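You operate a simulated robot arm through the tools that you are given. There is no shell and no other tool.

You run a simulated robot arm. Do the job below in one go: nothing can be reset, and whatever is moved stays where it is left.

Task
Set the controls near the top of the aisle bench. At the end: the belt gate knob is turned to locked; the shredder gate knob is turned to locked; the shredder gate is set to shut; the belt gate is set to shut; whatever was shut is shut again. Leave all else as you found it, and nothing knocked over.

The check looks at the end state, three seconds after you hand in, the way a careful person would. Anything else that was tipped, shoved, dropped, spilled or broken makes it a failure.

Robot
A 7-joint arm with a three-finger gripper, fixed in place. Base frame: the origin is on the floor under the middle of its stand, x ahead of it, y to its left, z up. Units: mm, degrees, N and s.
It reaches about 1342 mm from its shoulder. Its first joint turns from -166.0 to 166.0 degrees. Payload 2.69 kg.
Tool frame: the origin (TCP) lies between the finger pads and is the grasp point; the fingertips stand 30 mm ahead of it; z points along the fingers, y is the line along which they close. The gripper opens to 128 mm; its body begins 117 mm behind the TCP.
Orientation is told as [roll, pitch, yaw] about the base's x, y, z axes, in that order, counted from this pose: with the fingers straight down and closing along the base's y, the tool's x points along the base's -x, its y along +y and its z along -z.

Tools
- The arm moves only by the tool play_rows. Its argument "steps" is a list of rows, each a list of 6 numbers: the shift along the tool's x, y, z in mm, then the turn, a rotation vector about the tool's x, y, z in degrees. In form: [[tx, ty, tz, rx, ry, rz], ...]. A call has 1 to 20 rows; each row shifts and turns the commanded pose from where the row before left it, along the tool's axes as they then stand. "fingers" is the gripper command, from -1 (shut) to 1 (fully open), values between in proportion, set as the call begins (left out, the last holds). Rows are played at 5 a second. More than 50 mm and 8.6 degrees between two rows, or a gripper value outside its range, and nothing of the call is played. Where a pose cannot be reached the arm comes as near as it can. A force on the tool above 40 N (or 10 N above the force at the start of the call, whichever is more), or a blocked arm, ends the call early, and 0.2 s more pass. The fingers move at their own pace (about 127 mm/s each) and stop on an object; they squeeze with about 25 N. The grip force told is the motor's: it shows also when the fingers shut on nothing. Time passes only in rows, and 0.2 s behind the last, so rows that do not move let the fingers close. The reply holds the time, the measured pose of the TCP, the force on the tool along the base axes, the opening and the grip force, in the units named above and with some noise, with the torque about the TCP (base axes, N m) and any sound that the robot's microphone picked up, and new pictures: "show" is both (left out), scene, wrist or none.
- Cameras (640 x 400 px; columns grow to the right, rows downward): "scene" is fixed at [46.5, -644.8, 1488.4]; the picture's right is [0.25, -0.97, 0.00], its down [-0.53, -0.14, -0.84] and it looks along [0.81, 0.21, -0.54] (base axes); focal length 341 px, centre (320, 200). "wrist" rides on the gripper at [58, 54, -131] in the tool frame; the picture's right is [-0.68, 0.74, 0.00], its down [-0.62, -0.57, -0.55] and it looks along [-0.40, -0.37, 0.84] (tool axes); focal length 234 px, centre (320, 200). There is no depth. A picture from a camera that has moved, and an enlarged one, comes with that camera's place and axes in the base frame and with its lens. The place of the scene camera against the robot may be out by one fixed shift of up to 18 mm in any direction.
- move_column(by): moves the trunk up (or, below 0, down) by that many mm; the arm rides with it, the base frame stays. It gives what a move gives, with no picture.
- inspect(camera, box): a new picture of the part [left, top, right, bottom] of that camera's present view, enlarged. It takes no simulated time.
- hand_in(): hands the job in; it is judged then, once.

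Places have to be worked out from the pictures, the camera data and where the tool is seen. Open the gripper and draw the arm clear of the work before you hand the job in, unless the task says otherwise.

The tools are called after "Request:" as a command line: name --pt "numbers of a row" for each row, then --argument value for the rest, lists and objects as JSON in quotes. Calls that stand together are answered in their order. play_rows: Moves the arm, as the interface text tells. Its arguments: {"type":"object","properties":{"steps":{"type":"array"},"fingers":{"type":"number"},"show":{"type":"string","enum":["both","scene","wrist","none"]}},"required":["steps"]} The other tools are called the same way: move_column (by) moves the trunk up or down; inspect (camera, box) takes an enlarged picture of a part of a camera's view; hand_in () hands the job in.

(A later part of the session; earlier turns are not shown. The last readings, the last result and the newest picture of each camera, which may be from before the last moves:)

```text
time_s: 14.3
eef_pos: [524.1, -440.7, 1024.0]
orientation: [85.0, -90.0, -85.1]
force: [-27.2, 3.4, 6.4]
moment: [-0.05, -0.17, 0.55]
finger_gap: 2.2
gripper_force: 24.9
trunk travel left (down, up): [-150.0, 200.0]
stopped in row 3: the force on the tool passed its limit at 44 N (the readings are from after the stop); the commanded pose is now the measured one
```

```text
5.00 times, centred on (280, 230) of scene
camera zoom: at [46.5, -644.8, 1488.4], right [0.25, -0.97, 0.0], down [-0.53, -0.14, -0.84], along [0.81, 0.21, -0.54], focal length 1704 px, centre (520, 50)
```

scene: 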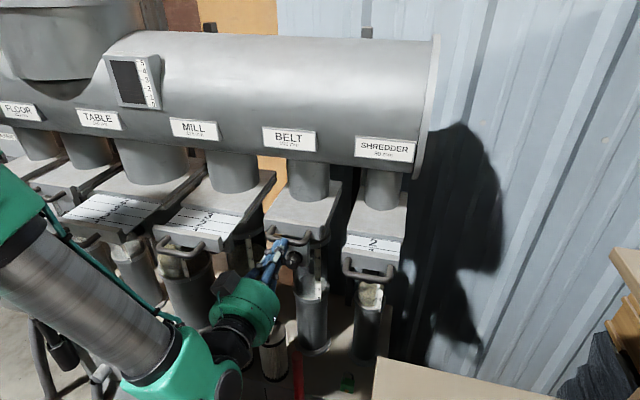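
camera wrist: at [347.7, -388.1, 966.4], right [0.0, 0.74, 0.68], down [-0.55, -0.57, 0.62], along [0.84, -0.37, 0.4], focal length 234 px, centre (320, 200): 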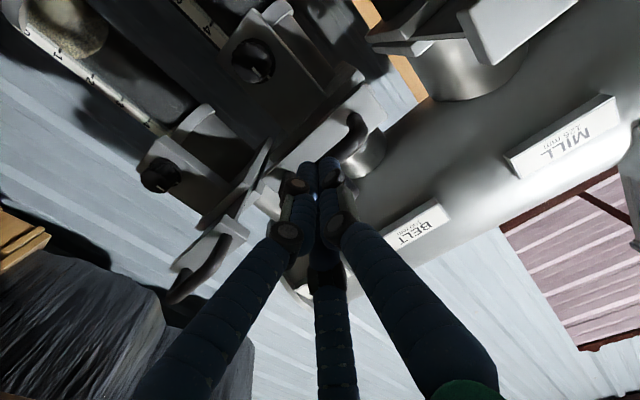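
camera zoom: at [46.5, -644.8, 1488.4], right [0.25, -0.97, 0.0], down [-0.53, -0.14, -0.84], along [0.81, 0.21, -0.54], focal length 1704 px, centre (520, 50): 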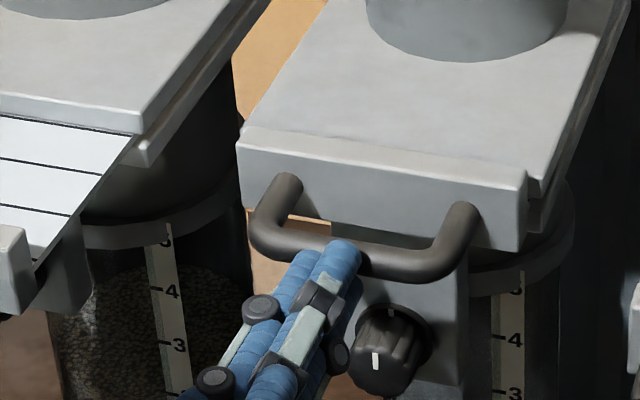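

The belt gate is shut hard against its stop. I back straight off and move across to the shredder handle at y≈-630.

Request:
play_rows --pt "0 0 -10 0 0 0" --pt "0 0 -40 0 0 0" --pt "0 0 -45 0 0 0" --pt "0 -45 0 0 0 0" --pt "0 -45 0 0 0 0" --pt "0 -45 0 0 0 0" --pt "0 -45 0 0 0 0" --pt "0 -8 0 0 0 0" --pt "0 0 0 0 0 0"

Request:
inspect --camera "scene" --box '[320, 210, 420, 290]'

Request:
inspect --camera "wrist" --box '[220, 50, 400, 230]'

```text
time_s: 16.3
eef_pos: [431.6, -628.6, 1022.1]
orientation: [31.6, -89.8, -31.7]
force: [-0.7, 0.0, 0.2]
moment: [0.02, -0.02, 0.04]
finger_gap: 2.1
gripper_force: 24.7
trunk travel left (down, up): [-150.0, 200.0]
camera wrist: at [300.2, -574.4, 965.9], right [0.0, 0.74, 0.68], down [-0.55, -0.57, 0.62], along [0.84, -0.37, 0.4], focal length 234 px, centre (320, 200)
```

scene: 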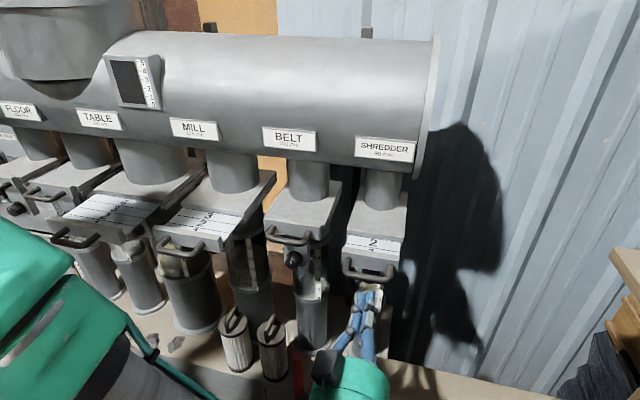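
wrist: 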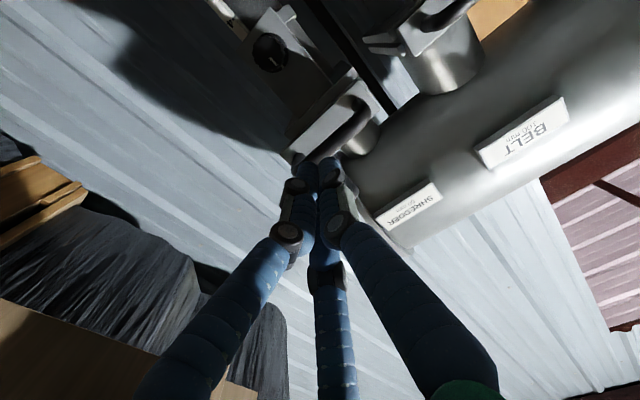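

```text
5.00 times, centred on (370, 250) of scene
camera zoom: at [46.5, -644.8, 1488.4], right [0.25, -0.97, 0.0], down [-0.53, -0.14, -0.84], along [0.81, 0.21, -0.54], focal length 1704 px, centre (70, -50)
```

zoom: 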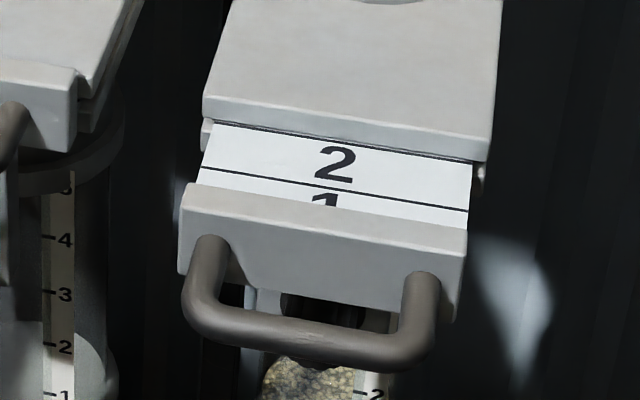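

```text
2.22 times, centred on (310, 140) of wrist
camera zoom: at [300.2, -574.4, 965.9], right [0.0, 0.74, 0.68], down [-0.55, -0.57, 0.62], along [0.84, -0.37, 0.4], focal length 520 px, centre (342, 333)
```

zoom: 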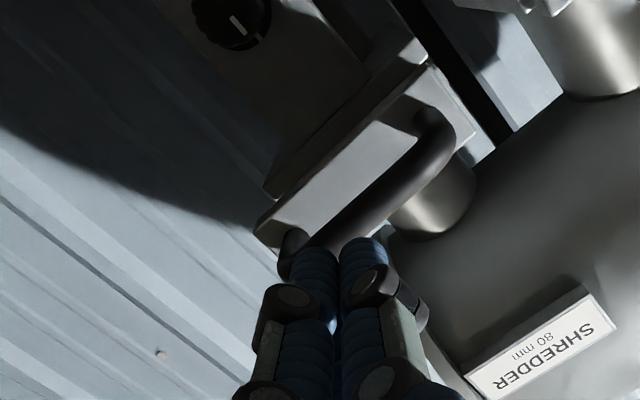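

The shredder bar lies near (500, -622, 1022), in line with the fist. I push it in the same way.

Request:
play_rows --pt "0 4 8 0 0 0" --pt "0 0 8 0 0 0" --pt "0 0 8 0 0 0" --pt "0 0 5 0 0 0" --pt "0 0 5 0 0 0" --pt "0 0 5 0 0 0" --pt "0 0 5 0 0 0" --pt "0 0 5 0 0 0" --pt "0 0 5 0 0 0" --show "scene"

Request:
inspect --camera "scene" --box '[320, 200, 420, 280]'

```text
time_s: 18.3
eef_pos: [485.3, -626.5, 1023.4]
orientation: [26.6, -89.8, -26.7]
force: [-1.5, 0.3, 0.4]
moment: [-0.01, 0.01, 0.01]
finger_gap: 2.3
gripper_force: 25.3
trunk travel left (down, up): [-150.0, 200.0]
```

scene: 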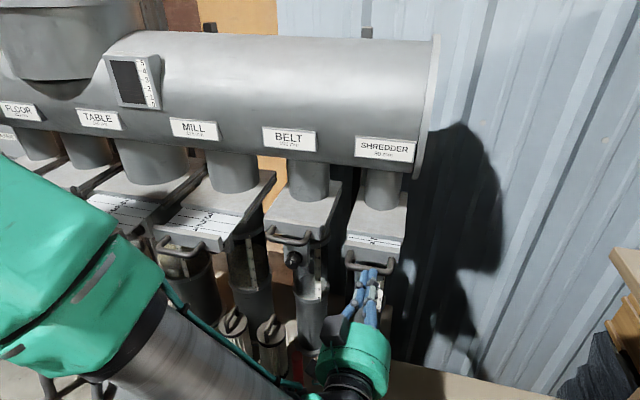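

```text
5.00 times, centred on (370, 240) of scene
camera zoom: at [46.5, -644.8, 1488.4], right [0.25, -0.97, 0.0], down [-0.53, -0.14, -0.84], along [0.81, 0.21, -0.54], focal length 1704 px, centre (70, 0)
```

zoom: 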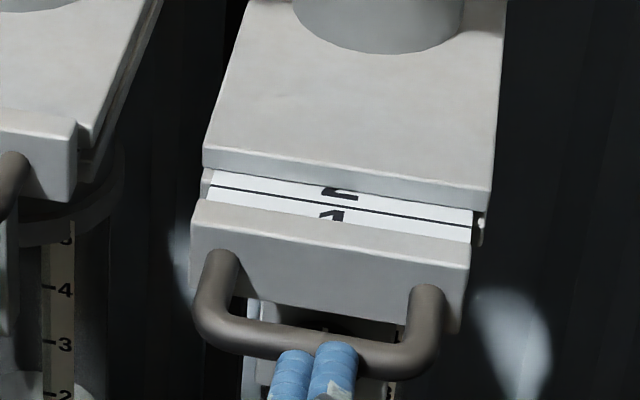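

The shredder gate slides freely. I continue until it reaches its stop.

Request:
play_rows --pt "0 0 5 0 0 0" --pt "0 0 5 0 0 0" --pt "0 0 5 0 0 0" --pt "0 0 5 0 0 0" --pt "0 0 3 0 0 0" --pt "0 0 3 0 0 0" --pt "0 0 2 0 0 0" --pt "0 0 2 0 0 0" --show "scene"

Request:
inspect --camera "scene" --box '[320, 200, 420, 280]'

```text
time_s: 20.1
eef_pos: [514.7, -624.4, 1022.1]
orientation: [37.6, -89.8, -37.8]
force: [-2.7, -1.0, -0.8]
moment: [-0.02, -0.01, 0.02]
finger_gap: 2.3
gripper_force: 25.1
trunk travel left (down, up): [-150.0, 200.0]
```

scene: 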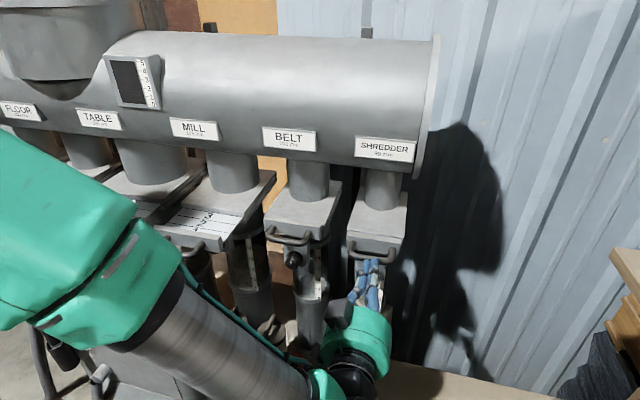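

```text
5.00 times, centred on (370, 240) of scene
camera zoom: at [46.5, -644.8, 1488.4], right [0.25, -0.97, 0.0], down [-0.53, -0.14, -0.84], along [0.81, 0.21, -0.54], focal length 1704 px, centre (70, 0)
```

zoom: 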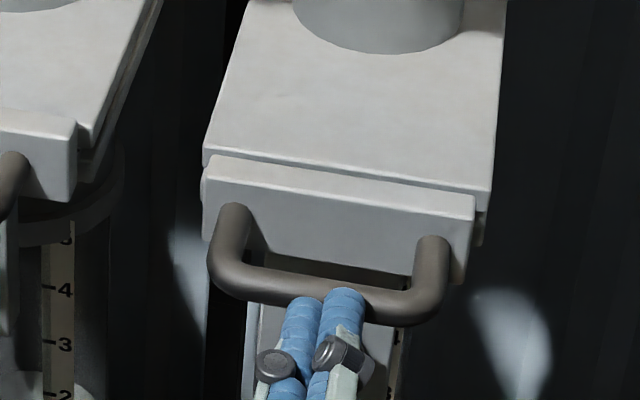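

The elbow is well away from the other gates (about x≈230, z≈1250). The shredder plate has a small gap left, so I continue in small steps.

Request:
play_rows --pt "0 0 2 0 0 0" --pt "0 0 2 0 0 0" --pt "0 0 2 0 0 0" --pt "0 0 2 0 0 0" --pt "0 0 1.5 0 0 0" --pt "0 0 1.5 0 0 0" --pt "0 0 1.5 0 0 0" --pt "0 0 1.5 0 0 0" --pt "0 0 1.5 0 0 0" --show "scene"

Request:
inspect --camera "scene" --box '[320, 200, 420, 280]'

```text
time_s: 21.8
eef_pos: [524.8, -625.6, 1022.7]
orientation: [63.8, -90.0, -64.1]
force: [-21.4, 4.1, 6.3]
moment: [0.01, -0.19, 0.51]
finger_gap: 2.1
gripper_force: 24.9
trunk travel left (down, up): [-150.0, 200.0]
stopped in row 8: the force on the tool passed its limit at 43 N (the readings are from after the stop); the commanded pose is now the measured one
```

scene: 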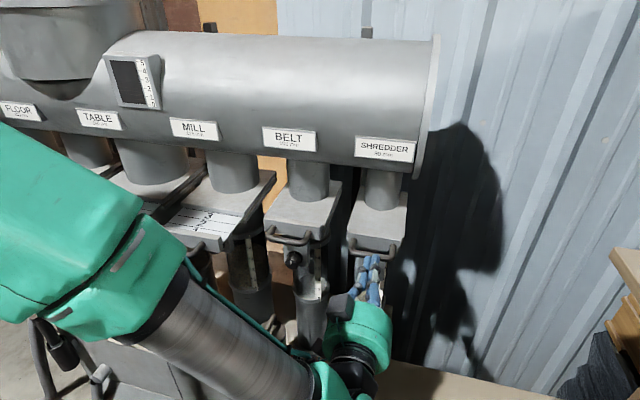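

```text
5.00 times, centred on (370, 240) of scene
camera zoom: at [46.5, -644.8, 1488.4], right [0.25, -0.97, 0.0], down [-0.53, -0.14, -0.84], along [0.81, 0.21, -0.54], focal length 1704 px, centre (70, 0)
```

zoom: 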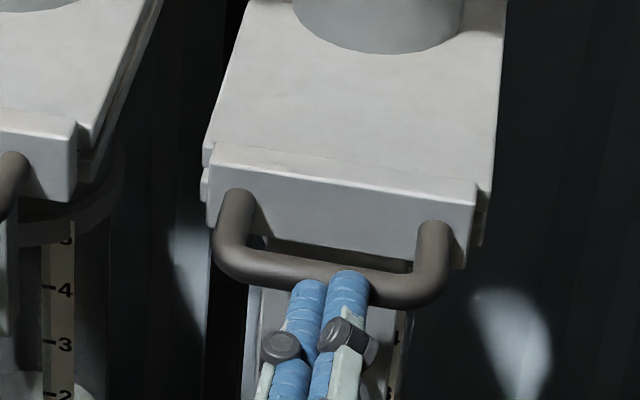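

Both gates are at their stops. Now I back off, open the fingers partly, and drop to knob height in front of the shredder knob.

Request:
play_rows --pt "0 0 -10 0 0 0" --pt "0 0 -40 0 0 0" --pt "0 0 -40 0 0 0" --pt "45 -3 0 0 0 0" --pt "48 0 0 0 0 0" --pt "0 0 0 0 0 0" --fingers 0.25

Request:
inspect --camera "wrist" --box '[240, 80, 400, 220]'

Request:
inspect --camera "scene" --box '[330, 200, 430, 300]'

```text
time_s: 23.2
eef_pos: [434.3, -629.0, 928.1]
orientation: [42.2, -89.8, -42.4]
force: [0.0, -0.7, -0.3]
moment: [0.01, -0.07, 0.03]
finger_gap: 79.9
gripper_force: 0.1
trunk travel left (down, up): [-150.0, 200.0]
camera wrist: at [302.5, -573.9, 871.6], right [0.0, 0.73, 0.68], down [-0.55, -0.57, 0.62], along [0.84, -0.38, 0.4], focal length 234 px, centre (320, 200)
```

scene: 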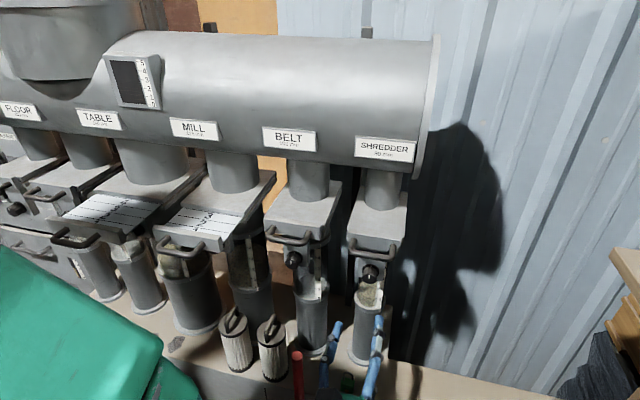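
wrist: 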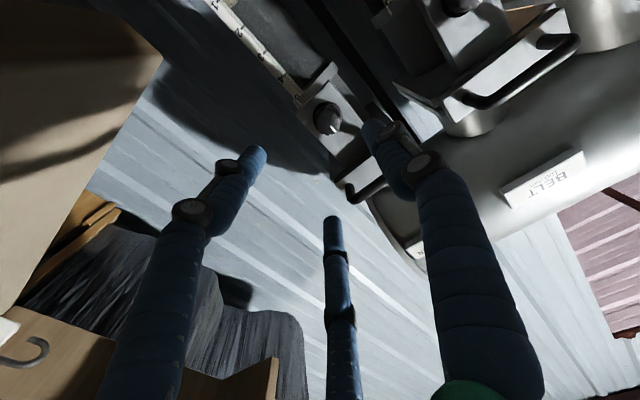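

```text
2.86 times, centred on (320, 150) of wrist
camera zoom: at [302.5, -573.9, 871.6], right [0.0, 0.73, 0.68], down [-0.55, -0.57, 0.62], along [0.84, -0.38, 0.4], focal length 669 px, centre (320, 343)
```

zoom: 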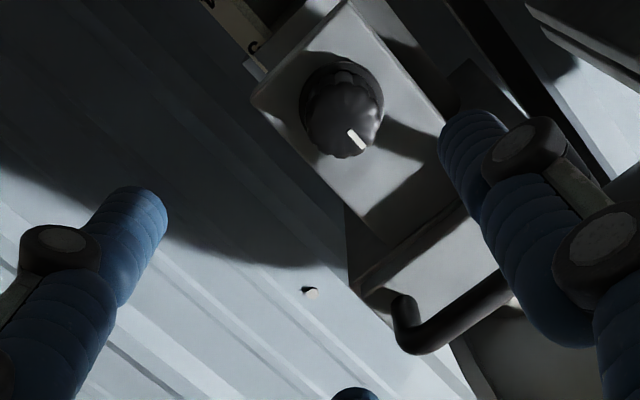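

```text
4.00 times, centred on (380, 250) of scene
camera zoom: at [46.5, -644.8, 1488.4], right [0.25, -0.97, 0.0], down [-0.53, -0.14, -0.84], along [0.81, 0.21, -0.54], focal length 1363 px, centre (80, 0)
```

zoom: 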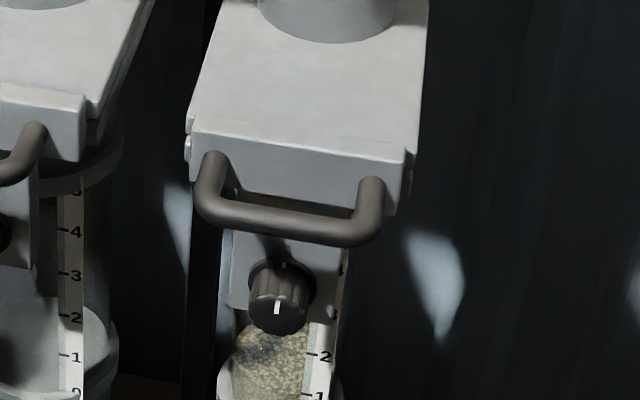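

Now both knobs are visible to the scene camera in light. I zoom further to check for any second mark around the collars.

Request:
inspect --camera "scene" --box '[352, 258, 392, 286]'

Request:
inspect --camera "scene" --box '[274, 240, 314, 275]'

Request:
inspect --camera "wrist" --box '[305, 80, 355, 135]'

Request:
inspect --camera "wrist" --box '[380, 0, 520, 80]'

```text
14.29 times, centred on (372, 272) of scene
camera zoom: at [46.5, -644.8, 1488.4], right [0.25, -0.97, 0.0], down [-0.53, -0.14, -0.84], along [0.81, 0.21, -0.54], focal length 4869 px, centre (-423, -829)
```

zoom: 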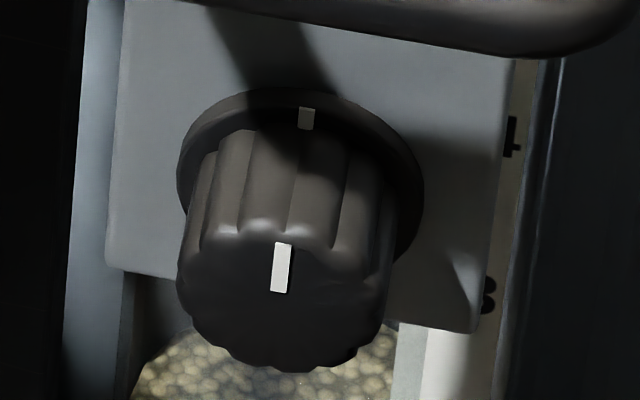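

```text
11.43 times, centred on (294, 258) of scene
camera zoom: at [46.5, -644.8, 1488.4], right [0.25, -0.97, 0.0], down [-0.53, -0.14, -0.84], along [0.81, 0.21, -0.54], focal length 3895 px, centre (617, -457)
```

zoom: 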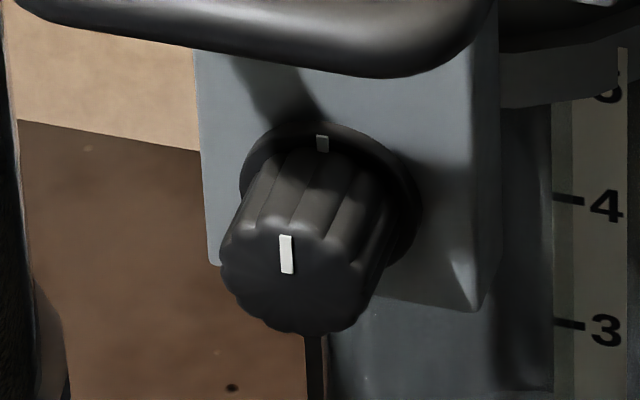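

```text
7.27 times, centred on (330, 108) of wrist
camera zoom: at [302.5, -573.9, 871.6], right [0.0, 0.73, 0.68], down [-0.55, -0.57, 0.62], along [0.84, -0.38, 0.4], focal length 1703 px, centre (247, 873)
```

zoom: 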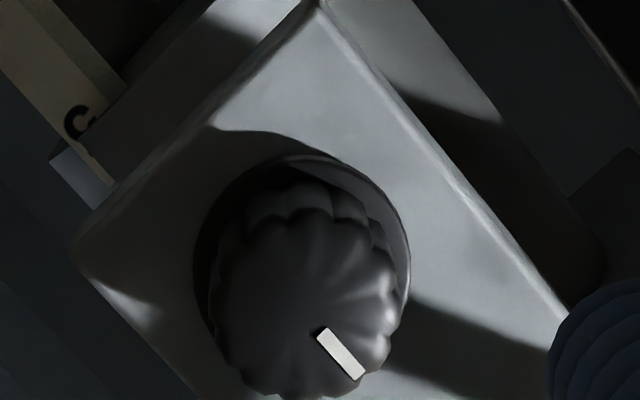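

```text
4.57 times, centred on (450, 40) of wrist
camera zoom: at [302.5, -573.9, 871.6], right [0.0, 0.73, 0.68], down [-0.55, -0.57, 0.62], along [0.84, -0.38, 0.4], focal length 1070 px, centre (-274, 931)
```

zoom: 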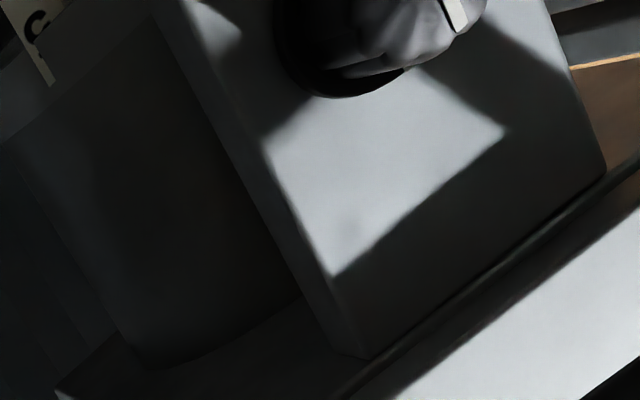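

Only one index mark exists, so I'll find the locked stop by turning and watching torque and sound. Better triangulation puts the shredder knob face at about (590, -620, 931); I move in front of it with the fingers part open.

Request:
play_rows --pt "-3.5 8.5 0 0 0 0" --pt "0 0 40 0 0 0" --pt "0 0 40 0 0 0" --pt "0 0 25 0 0 0" --pt "0 0 0 0 0 0"

Request:
inspect --camera "wrist" --box '[220, 80, 420, 260]'

Request:
inspect --camera "scene" --box '[330, 230, 410, 310]'

```text
time_s: 24.4
eef_pos: [541.0, -620.5, 933.6]
orientation: [33.2, -89.8, -33.4]
force: [0.7, -0.9, -0.4]
moment: [-0.02, 0.0, 0.02]
finger_gap: 80.0
gripper_force: 0.0
trunk travel left (down, up): [-150.0, 200.0]
camera wrist: at [409.6, -566.4, 875.6], right [0.0, 0.74, 0.68], down [-0.55, -0.56, 0.62], along [0.84, -0.37, 0.4], focal length 234 px, centre (320, 200)
```

scene: 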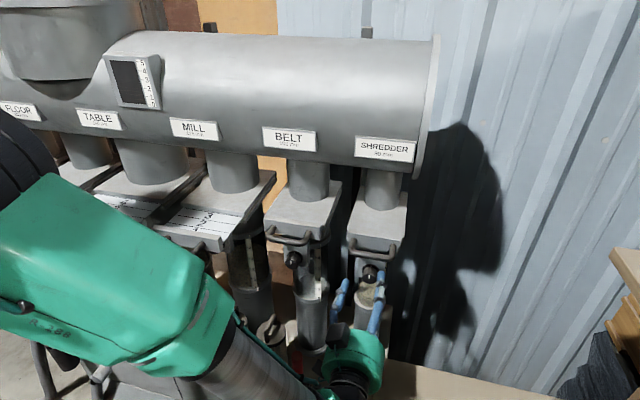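
wrist: 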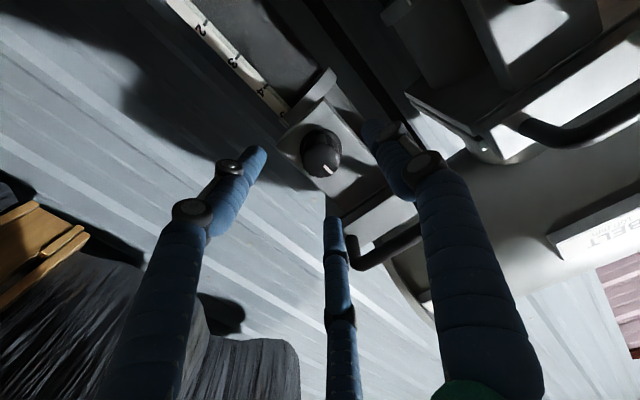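

```text
2.22 times, centred on (320, 170) of wrist
camera zoom: at [409.6, -566.4, 875.6], right [0.0, 0.74, 0.68], down [-0.55, -0.56, 0.62], along [0.84, -0.37, 0.4], focal length 520 px, centre (320, 267)
```

zoom: 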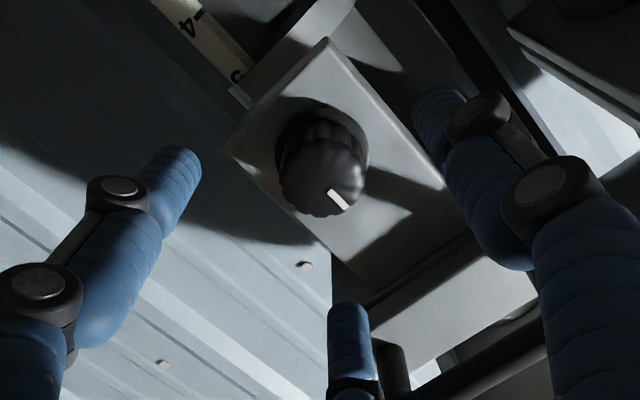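

```text
5.00 times, centred on (370, 270) of scene
camera zoom: at [46.5, -644.8, 1488.4], right [0.25, -0.97, 0.0], down [-0.53, -0.14, -0.84], along [0.81, 0.21, -0.54], focal length 1704 px, centre (70, -150)
```

zoom: 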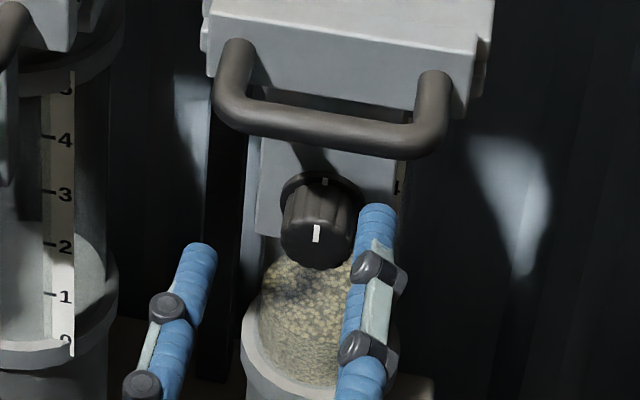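

The knob face is at (588, -619.5, 932.5), within 1 mm of the tool axis. I advance 35 mm so the fingertips overlap the knob by ~18 mm, then close.

Request:
play_rows --pt "1 1 12 0 0 0" --pt "0 0 12 0 0 0" --pt "0 0 11 0 0 0" --pt "0 0 0 0 0 0"

Request:
inspect --camera "wrist" --box '[220, 80, 420, 260]'

Request:
inspect --camera "scene" --box '[330, 230, 410, 310]'

```text
time_s: 25.4
eef_pos: [575.0, -621.0, 930.2]
orientation: [38.3, -89.9, -38.6]
force: [0.2, -0.1, -0.6]
moment: [-0.01, 0.01, -0.02]
finger_gap: 79.7
gripper_force: 0.0
trunk travel left (down, up): [-150.0, 200.0]
camera wrist: at [443.7, -565.2, 873.5], right [0.01, 0.73, 0.68], down [-0.55, -0.56, 0.62], along [0.84, -0.38, 0.4], focal length 234 px, centre (320, 200)
```

scene: 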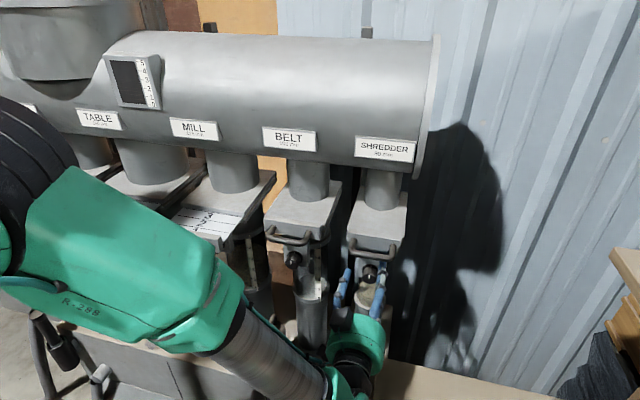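
wrist: 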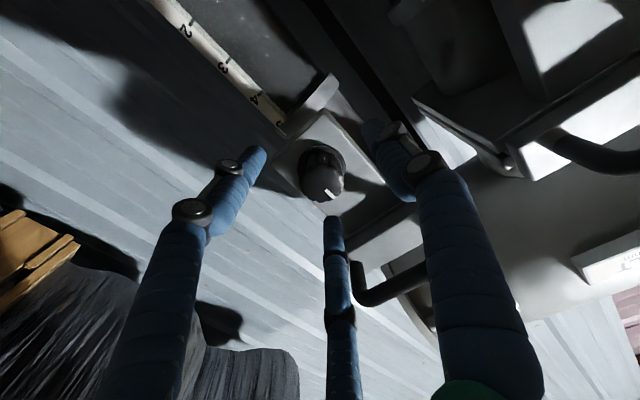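

```text
2.22 times, centred on (320, 170) of wrist
camera zoom: at [443.7, -565.2, 873.5], right [0.01, 0.73, 0.68], down [-0.55, -0.56, 0.62], along [0.84, -0.38, 0.4], focal length 520 px, centre (320, 267)
```

zoom: 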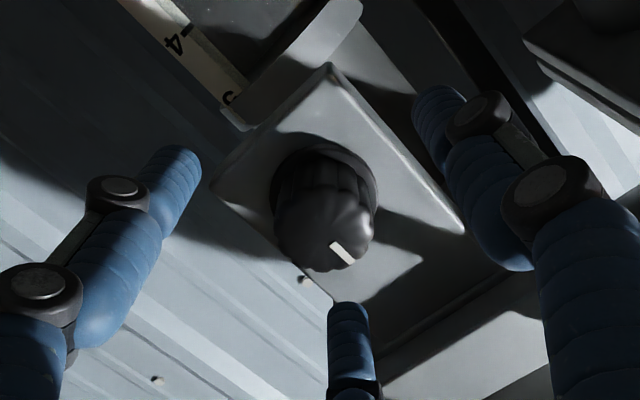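

```text
5.00 times, centred on (370, 270) of scene
camera zoom: at [46.5, -644.8, 1488.4], right [0.25, -0.97, 0.0], down [-0.53, -0.14, -0.84], along [0.81, 0.21, -0.54], focal length 1704 px, centre (70, -150)
```

zoom: 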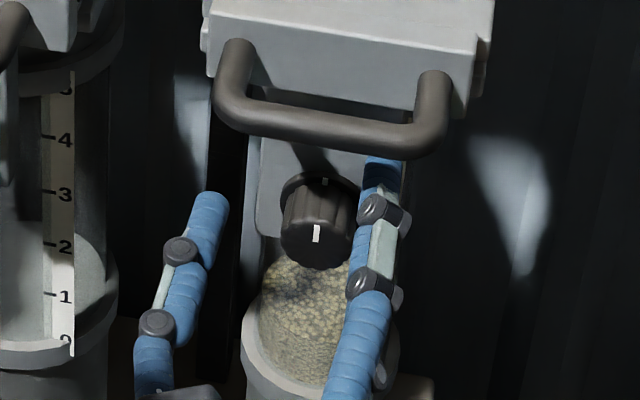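

Alignment is good (the knob at about y=-620, z=933). I nudge 2.5 mm up and close on the knob.

Request:
play_rows --pt "-2.5 1 1 0 0 0" --pt "0 0 0 0 0 0" --pt "0 0 0 0 0 0" --pt "0 0 0 0 0 0" --fingers -1

Request:
inspect --camera "wrist" --box '[220, 80, 420, 260]'

Request:
inspect --camera "scene" --box '[330, 230, 410, 310]'

```text
time_s: 26.4
eef_pos: [577.9, -619.4, 932.1]
orientation: [42.2, -89.7, -42.5]
force: [-0.3, -8.4, -10.4]
moment: [0.14, 0.39, -0.47]
finger_gap: 31.3
gripper_force: 45.3
trunk travel left (down, up): [-150.0, 200.0]
camera wrist: at [444.8, -564.9, 875.5], right [0.01, 0.73, 0.68], down [-0.55, -0.57, 0.62], along [0.84, -0.38, 0.4], focal length 234 px, centre (320, 200)
```

scene: 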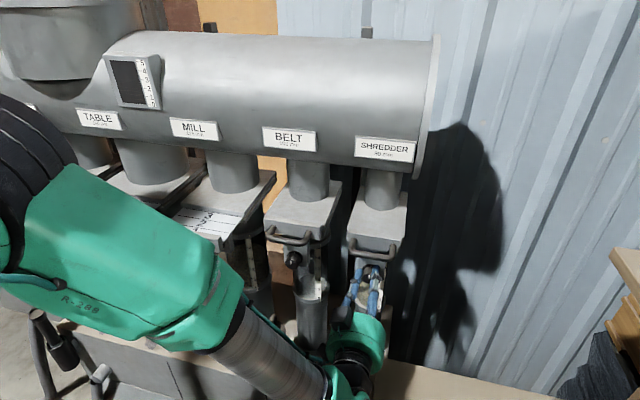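
wrist: 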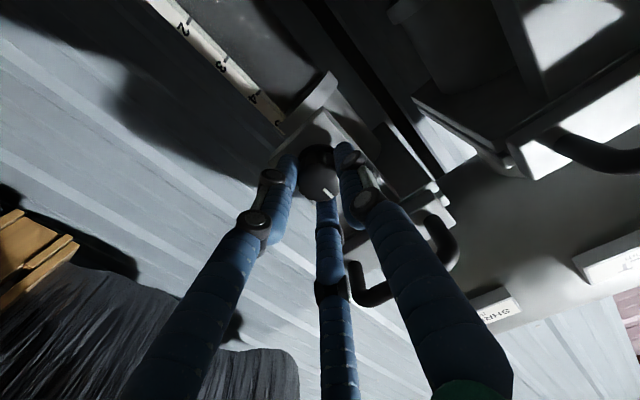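

```text
2.22 times, centred on (320, 170) of wrist
camera zoom: at [444.8, -564.9, 875.5], right [0.01, 0.73, 0.68], down [-0.55, -0.57, 0.62], along [0.84, -0.38, 0.4], focal length 520 px, centre (320, 267)
```

zoom: 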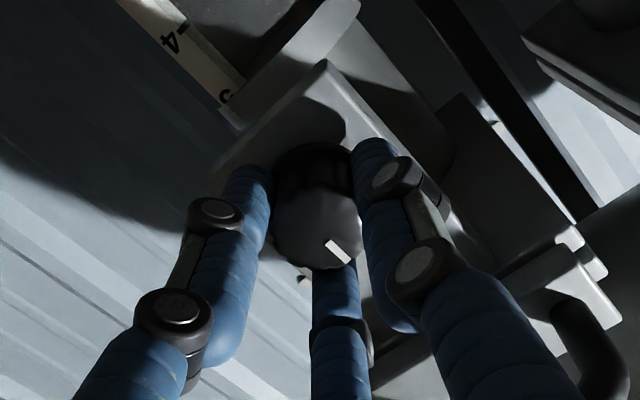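

```text
5.00 times, centred on (370, 270) of scene
camera zoom: at [46.5, -644.8, 1488.4], right [0.25, -0.97, 0.0], down [-0.53, -0.14, -0.84], along [0.81, 0.21, -0.54], focal length 1704 px, centre (70, -150)
```

zoom: 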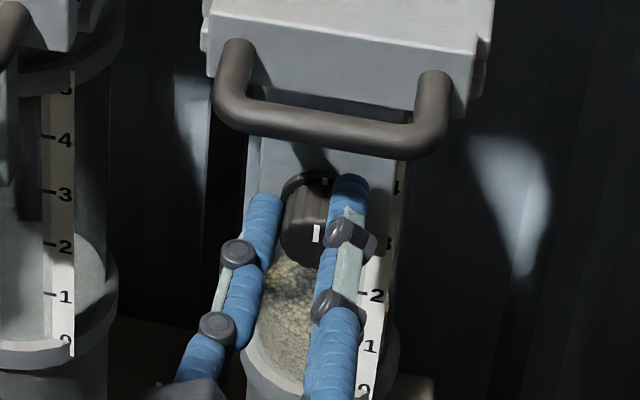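

The knob is gripped (31 mm). There's about 13 N side load from a small offset, so I relieve it by half a millimetre and turn clockwise 15° as a test, reading the moment about x.

Request:
play_rows --pt "0.5 -0.4 0 0 0 0" --pt "0 0 0 0 0 5" --pt "0 0 0 0 0 5" --pt "0 0 0 0 0 5" --pt "0 0 0 0 0 0"

Request:
inspect --camera "wrist" --box '[220, 80, 420, 260]'

Request:
inspect --camera "scene" --box '[330, 230, 410, 310]'

```text
time_s: 27.6
eef_pos: [576.4, -618.9, 931.9]
orientation: [89.4, -74.8, -89.8]
force: [-15.7, -8.5, -11.2]
moment: [-0.02, 0.33, -0.35]
finger_gap: 31.3
gripper_force: 44.2
trunk travel left (down, up): [-150.0, 200.0]
camera wrist: at [445.0, -551.6, 891.4], right [0.0, 0.53, 0.85], down [-0.55, -0.71, 0.45], along [0.83, -0.47, 0.29], focal length 234 px, centre (320, 200)
```

scene: 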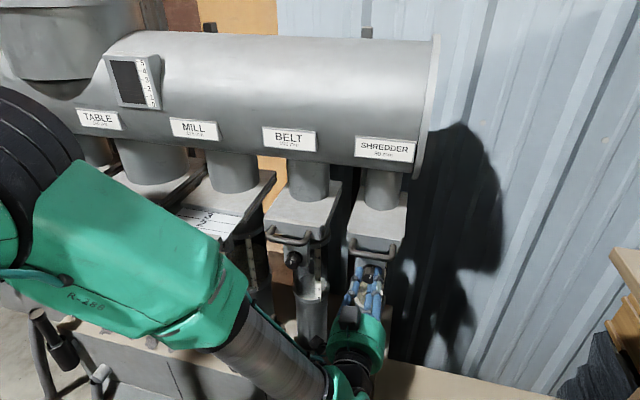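
wrist: 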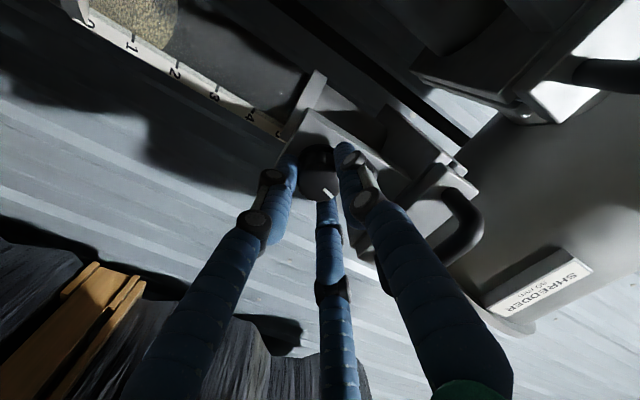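

```text
2.22 times, centred on (320, 170) of wrist
camera zoom: at [445.0, -551.6, 891.4], right [0.0, 0.53, 0.85], down [-0.55, -0.71, 0.45], along [0.83, -0.47, 0.29], focal length 520 px, centre (320, 267)
```

zoom: 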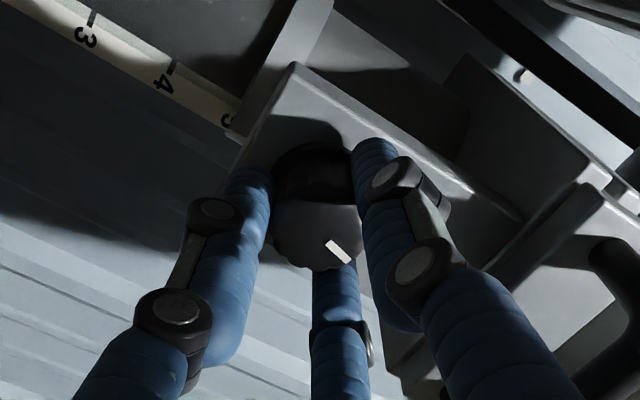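

```text
5.00 times, centred on (370, 270) of scene
camera zoom: at [46.5, -644.8, 1488.4], right [0.25, -0.97, 0.0], down [-0.53, -0.14, -0.84], along [0.81, 0.21, -0.54], focal length 1704 px, centre (70, -150)
```

zoom: 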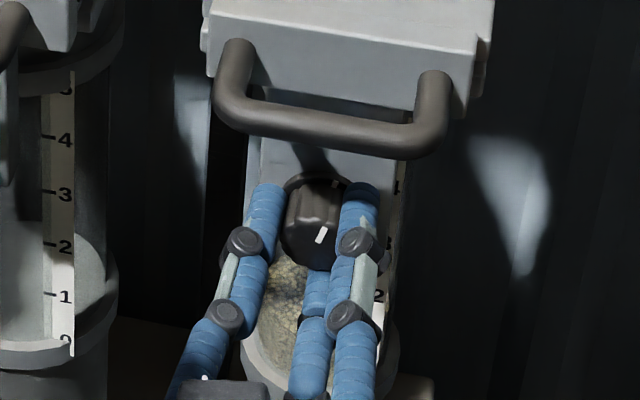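

The knob turns with the gripper clockwise at almost no torque. I ease 1 mm back and 1 mm toward the load direction, then keep turning clockwise, watching for a stop.

Request:
play_rows --pt "0.7 -1.2 -1 0 0 0" --pt "0 0 0 0 0 6" --pt "0 0 0 0 0 6" --pt "0 0 0 0 0 6" --pt "0 0 0 0 0 6" --pt "0 0 0 0 0 6" --pt "0 0 0 0 0 0"

Request:
inspect --camera "scene" --box '[330, 230, 410, 310]'

Request:
inspect --camera "wrist" --box '[220, 80, 420, 260]'

```text
time_s: 29.2
eef_pos: [575.7, -620.1, 933.4]
orientation: [89.7, -44.9, -90.0]
force: [14.8, -1.7, -2.6]
moment: [0.0, -0.02, 0.0]
finger_gap: 31.2
gripper_force: 45.0
trunk travel left (down, up): [-150.0, 200.0]
camera wrist: at [445.1, -539.7, 930.4], right [0.0, 0.04, 1.0], down [-0.55, -0.83, 0.03], along [0.83, -0.55, 0.02], focal length 234 px, centre (320, 200)
```

scene: 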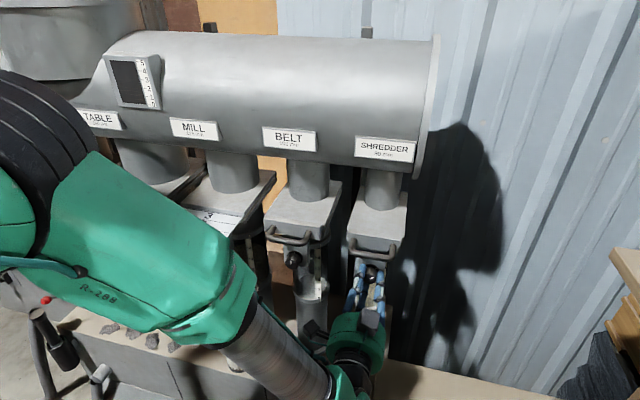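
wrist: 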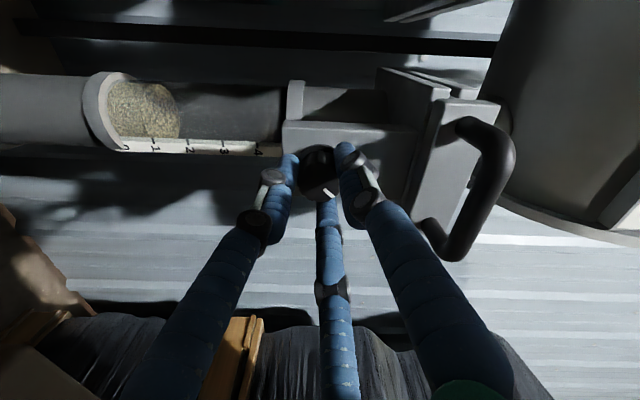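

```text
5.00 times, centred on (370, 270) of scene
camera zoom: at [46.5, -644.8, 1488.4], right [0.25, -0.97, 0.0], down [-0.53, -0.14, -0.84], along [0.81, 0.21, -0.54], focal length 1704 px, centre (70, -150)
```

zoom: 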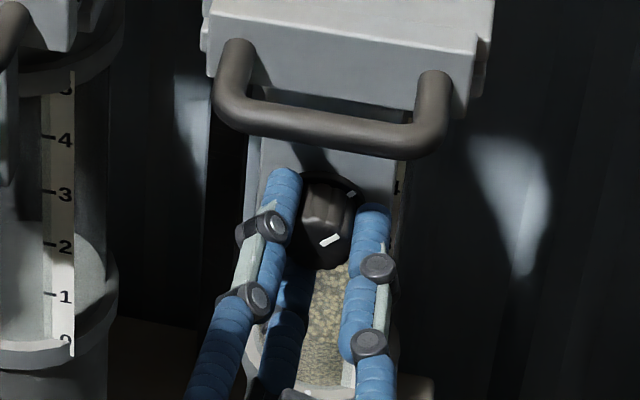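

```text
2.22 times, centred on (320, 170) of wrist
camera zoom: at [445.1, -539.7, 930.4], right [0.0, 0.04, 1.0], down [-0.55, -0.83, 0.03], along [0.83, -0.55, 0.02], focal length 520 px, centre (320, 267)
```

zoom: 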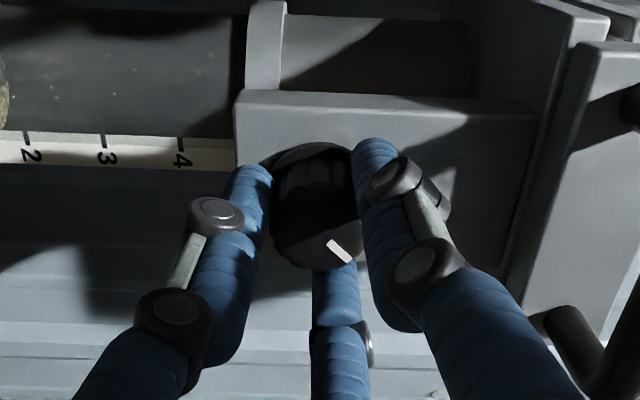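

The pointer skirt turns with the knob, now at 45° clockwise with no resistance. I continue clockwise toward 90°, watching for a detent or stop.

Request:
play_rows --pt "0 0 0.5 0 0 5" --pt "0 0 0 0 0 5" --pt "0 0 0 0 0 5" --pt "0 0 0 0 0 5" --pt "0 0 0 0 0 5" --pt "0 0 0 0 0 5" --pt "0 0 0 0 0 5" --pt "0 0 0 0 0 0"

Request:
inspect --camera "scene" --box '[330, 230, 410, 310]'

Request:
inspect --camera "wrist" --box '[220, 80, 420, 260]'

```text
time_s: 31.0
eef_pos: [576.7, -620.4, 931.0]
orientation: [89.9, -9.8, -90.2]
force: [-2.1, 7.5, -0.4]
moment: [0.03, 0.03, 0.33]
finger_gap: 30.9
gripper_force: 45.4
trunk travel left (down, up): [-150.0, 200.0]
camera wrist: at [445.2, -552.4, 976.6], right [0.0, -0.54, 0.84], down [-0.55, -0.7, -0.45], along [0.83, -0.46, -0.3], focal length 234 px, centre (320, 200)
```

scene: 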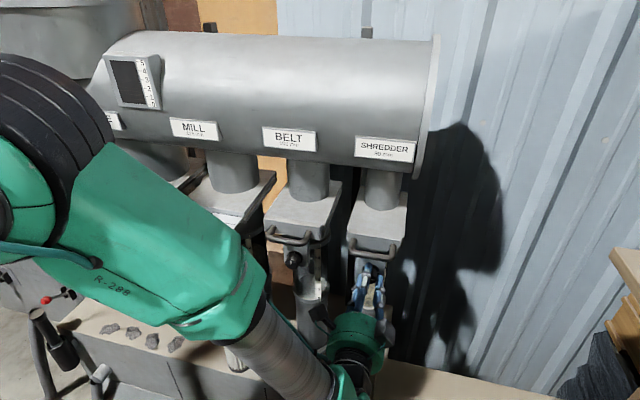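
wrist: 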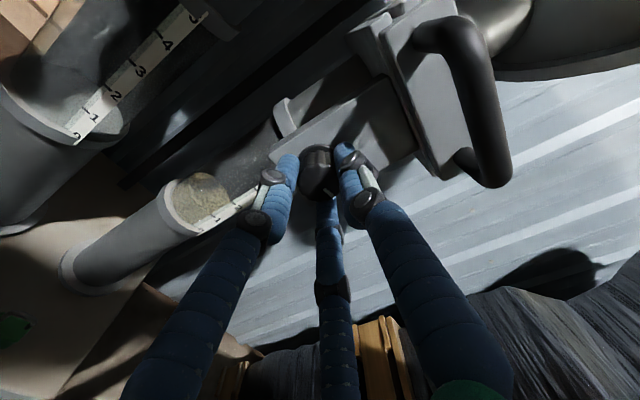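

```text
5.00 times, centred on (370, 270) of scene
camera zoom: at [46.5, -644.8, 1488.4], right [0.25, -0.97, 0.0], down [-0.53, -0.14, -0.84], along [0.81, 0.21, -0.54], focal length 1704 px, centre (70, -150)
```

zoom: 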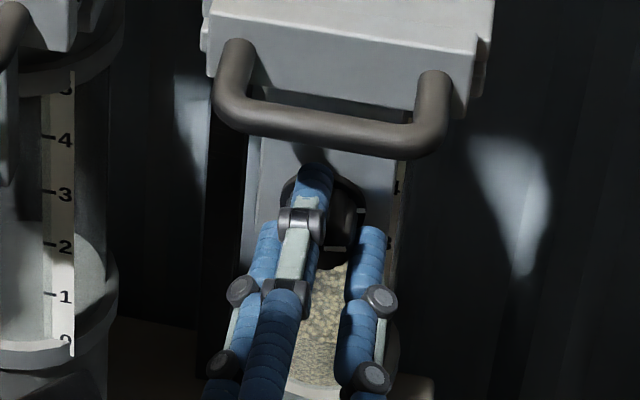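

```text
2.22 times, centred on (320, 170) of wrist
camera zoom: at [445.2, -552.4, 976.6], right [0.0, -0.54, 0.84], down [-0.55, -0.7, -0.45], along [0.83, -0.46, -0.3], focal length 520 px, centre (320, 267)
```

zoom: 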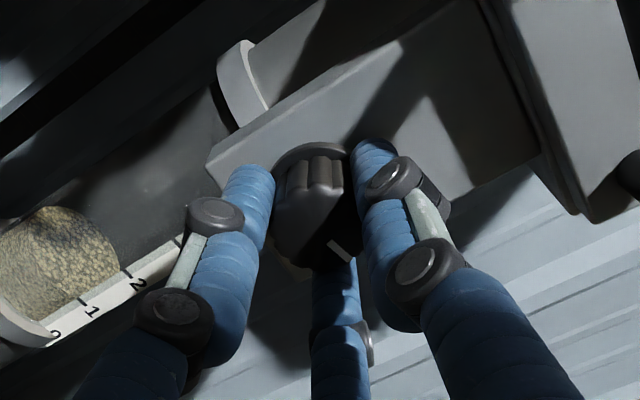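

At 80° the knob still follows without resistance. I go on in small rows past 90° to see if a stop shows in the moment.

Request:
play_rows --pt "0 0 0 0 0 5" --pt "0 0 0 0 0 5" --pt "0 0 0 0 0 0" --show "wrist"

Request:
play_rows --pt "0 0 0 0 0 4" --pt "0 0 0 0 0 0" --show "wrist"

```text
time_s: 31.8
eef_pos: [576.9, -620.6, 933.2]
orientation: [89.8, 0.2, -90.2]
force: [1.5, 4.4, -6.2]
moment: [0.02, 0.46, 0.15]
finger_gap: 31.1
gripper_force: 44.9
trunk travel left (down, up): [-150.0, 200.0]
camera wrist: at [445.2, -560.8, 987.6], right [0.0, -0.68, 0.73], down [-0.55, -0.61, -0.57], along [0.83, -0.41, -0.38], focal length 234 px, centre (320, 200)
```

wrist: 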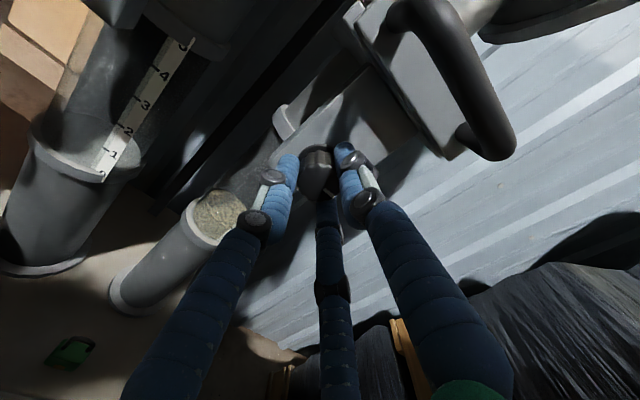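

```text
time_s: 32.4
eef_pos: [576.8, -619.6, 932.3]
orientation: [89.8, 4.2, -90.2]
force: [0.9, 6.0, -6.4]
moment: [-0.07, 0.09, 0.25]
finger_gap: 30.9
gripper_force: 44.7
trunk travel left (down, up): [-150.0, 200.0]
camera wrist: at [445.2, -564.7, 991.4], right [0.0, -0.73, 0.69], down [-0.55, -0.57, -0.61], along [0.83, -0.38, -0.4], focal length 234 px, centre (320, 200)
```

wrist: 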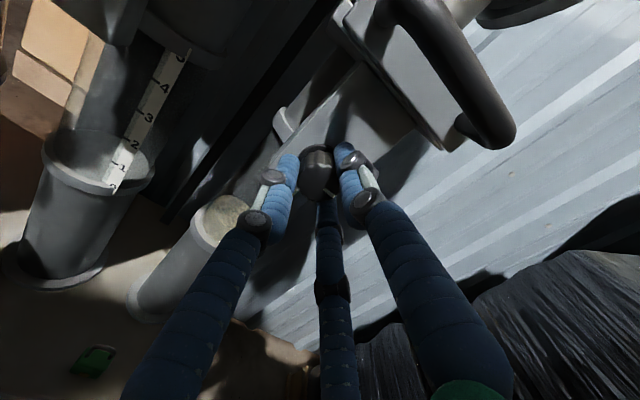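

The moment at 94° turned slightly negative (-0.07). I check whether the pointer still sits in the same place relative to the fingers (following) or has slipped.

Request:
inspect --camera "wrist" --box '[280, 130, 370, 220]'

Request:
play_rows --pt "0 0 0 0 0 4" --pt "0 0 0 0 0 0" --show "wrist"

Request:
inspect --camera "wrist" --box '[280, 130, 370, 220]'

```text
4.44 times, centred on (325, 175) of wrist
camera zoom: at [445.2, -564.7, 991.4], right [0.0, -0.73, 0.69], down [-0.55, -0.57, -0.61], along [0.83, -0.38, -0.4], focal length 1041 px, centre (298, 311)
```

zoom: 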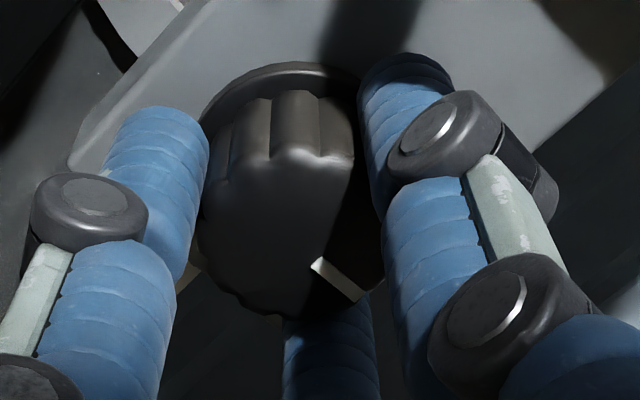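

```text
time_s: 33.0
eef_pos: [576.1, -620.4, 932.3]
orientation: [89.8, 8.1, -90.2]
force: [3.8, 7.4, -5.7]
moment: [-0.18, 0.11, 0.22]
finger_gap: 30.4
gripper_force: 45.3
trunk travel left (down, up): [-150.0, 200.0]
camera wrist: at [445.1, -568.9, 995.1], right [0.0, -0.77, 0.63], down [-0.55, -0.53, -0.65], along [0.83, -0.35, -0.43], focal length 234 px, centre (320, 200)
```

wrist: 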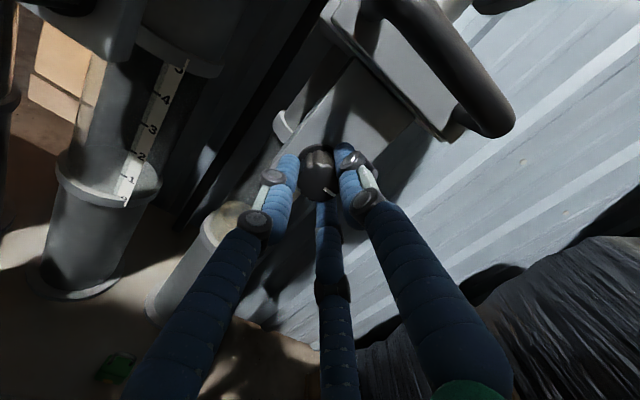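

```text
4.44 times, centred on (325, 175) of wrist
camera zoom: at [445.1, -568.9, 995.1], right [0.0, -0.77, 0.63], down [-0.55, -0.53, -0.65], along [0.83, -0.35, -0.43], focal length 1041 px, centre (298, 311)
```

zoom: 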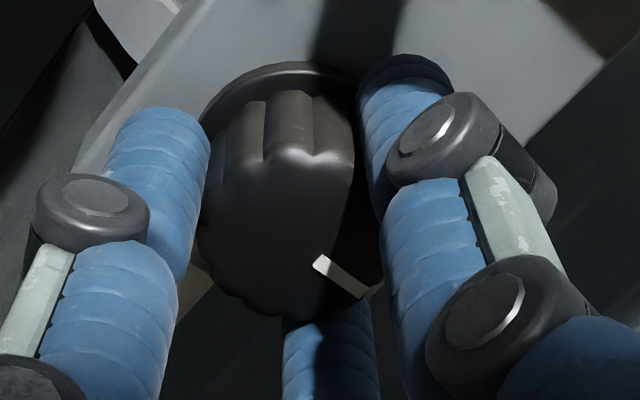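

The resisting moment is climbing (-0.02 → -0.07 → -0.18 N·m) just past 90° – that looks like an end stop. One more 3° to confirm.

Request:
play_rows --pt "0 0 0 0 0 3" --pt "0 0 0 0 0 0" --show "wrist"

Request:
inspect --camera "wrist" --box '[280, 130, 370, 220]'

```text
time_s: 33.6
eef_pos: [576.1, -619.5, 931.5]
orientation: [89.8, 11.1, -90.1]
force: [3.0, 9.7, -5.5]
moment: [-0.27, 0.19, 0.35]
finger_gap: 30.1
gripper_force: 45.3
trunk travel left (down, up): [-150.0, 200.0]
camera wrist: at [445.0, -572.2, 997.6], right [0.0, -0.81, 0.59], down [-0.55, -0.49, -0.67], along [0.83, -0.33, -0.45], focal length 234 px, centre (320, 200)
```

wrist: 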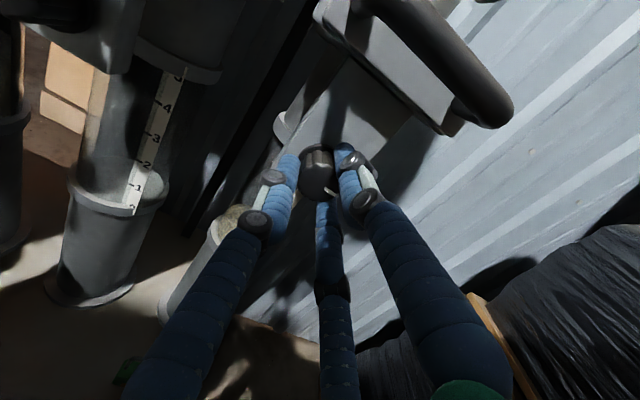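

```text
4.44 times, centred on (325, 175) of wrist
camera zoom: at [445.0, -572.2, 997.6], right [0.0, -0.81, 0.59], down [-0.55, -0.49, -0.67], along [0.83, -0.33, -0.45], focal length 1041 px, centre (298, 311)
```

zoom: 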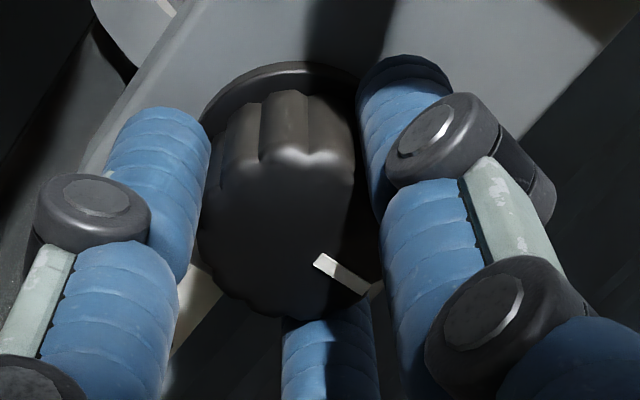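

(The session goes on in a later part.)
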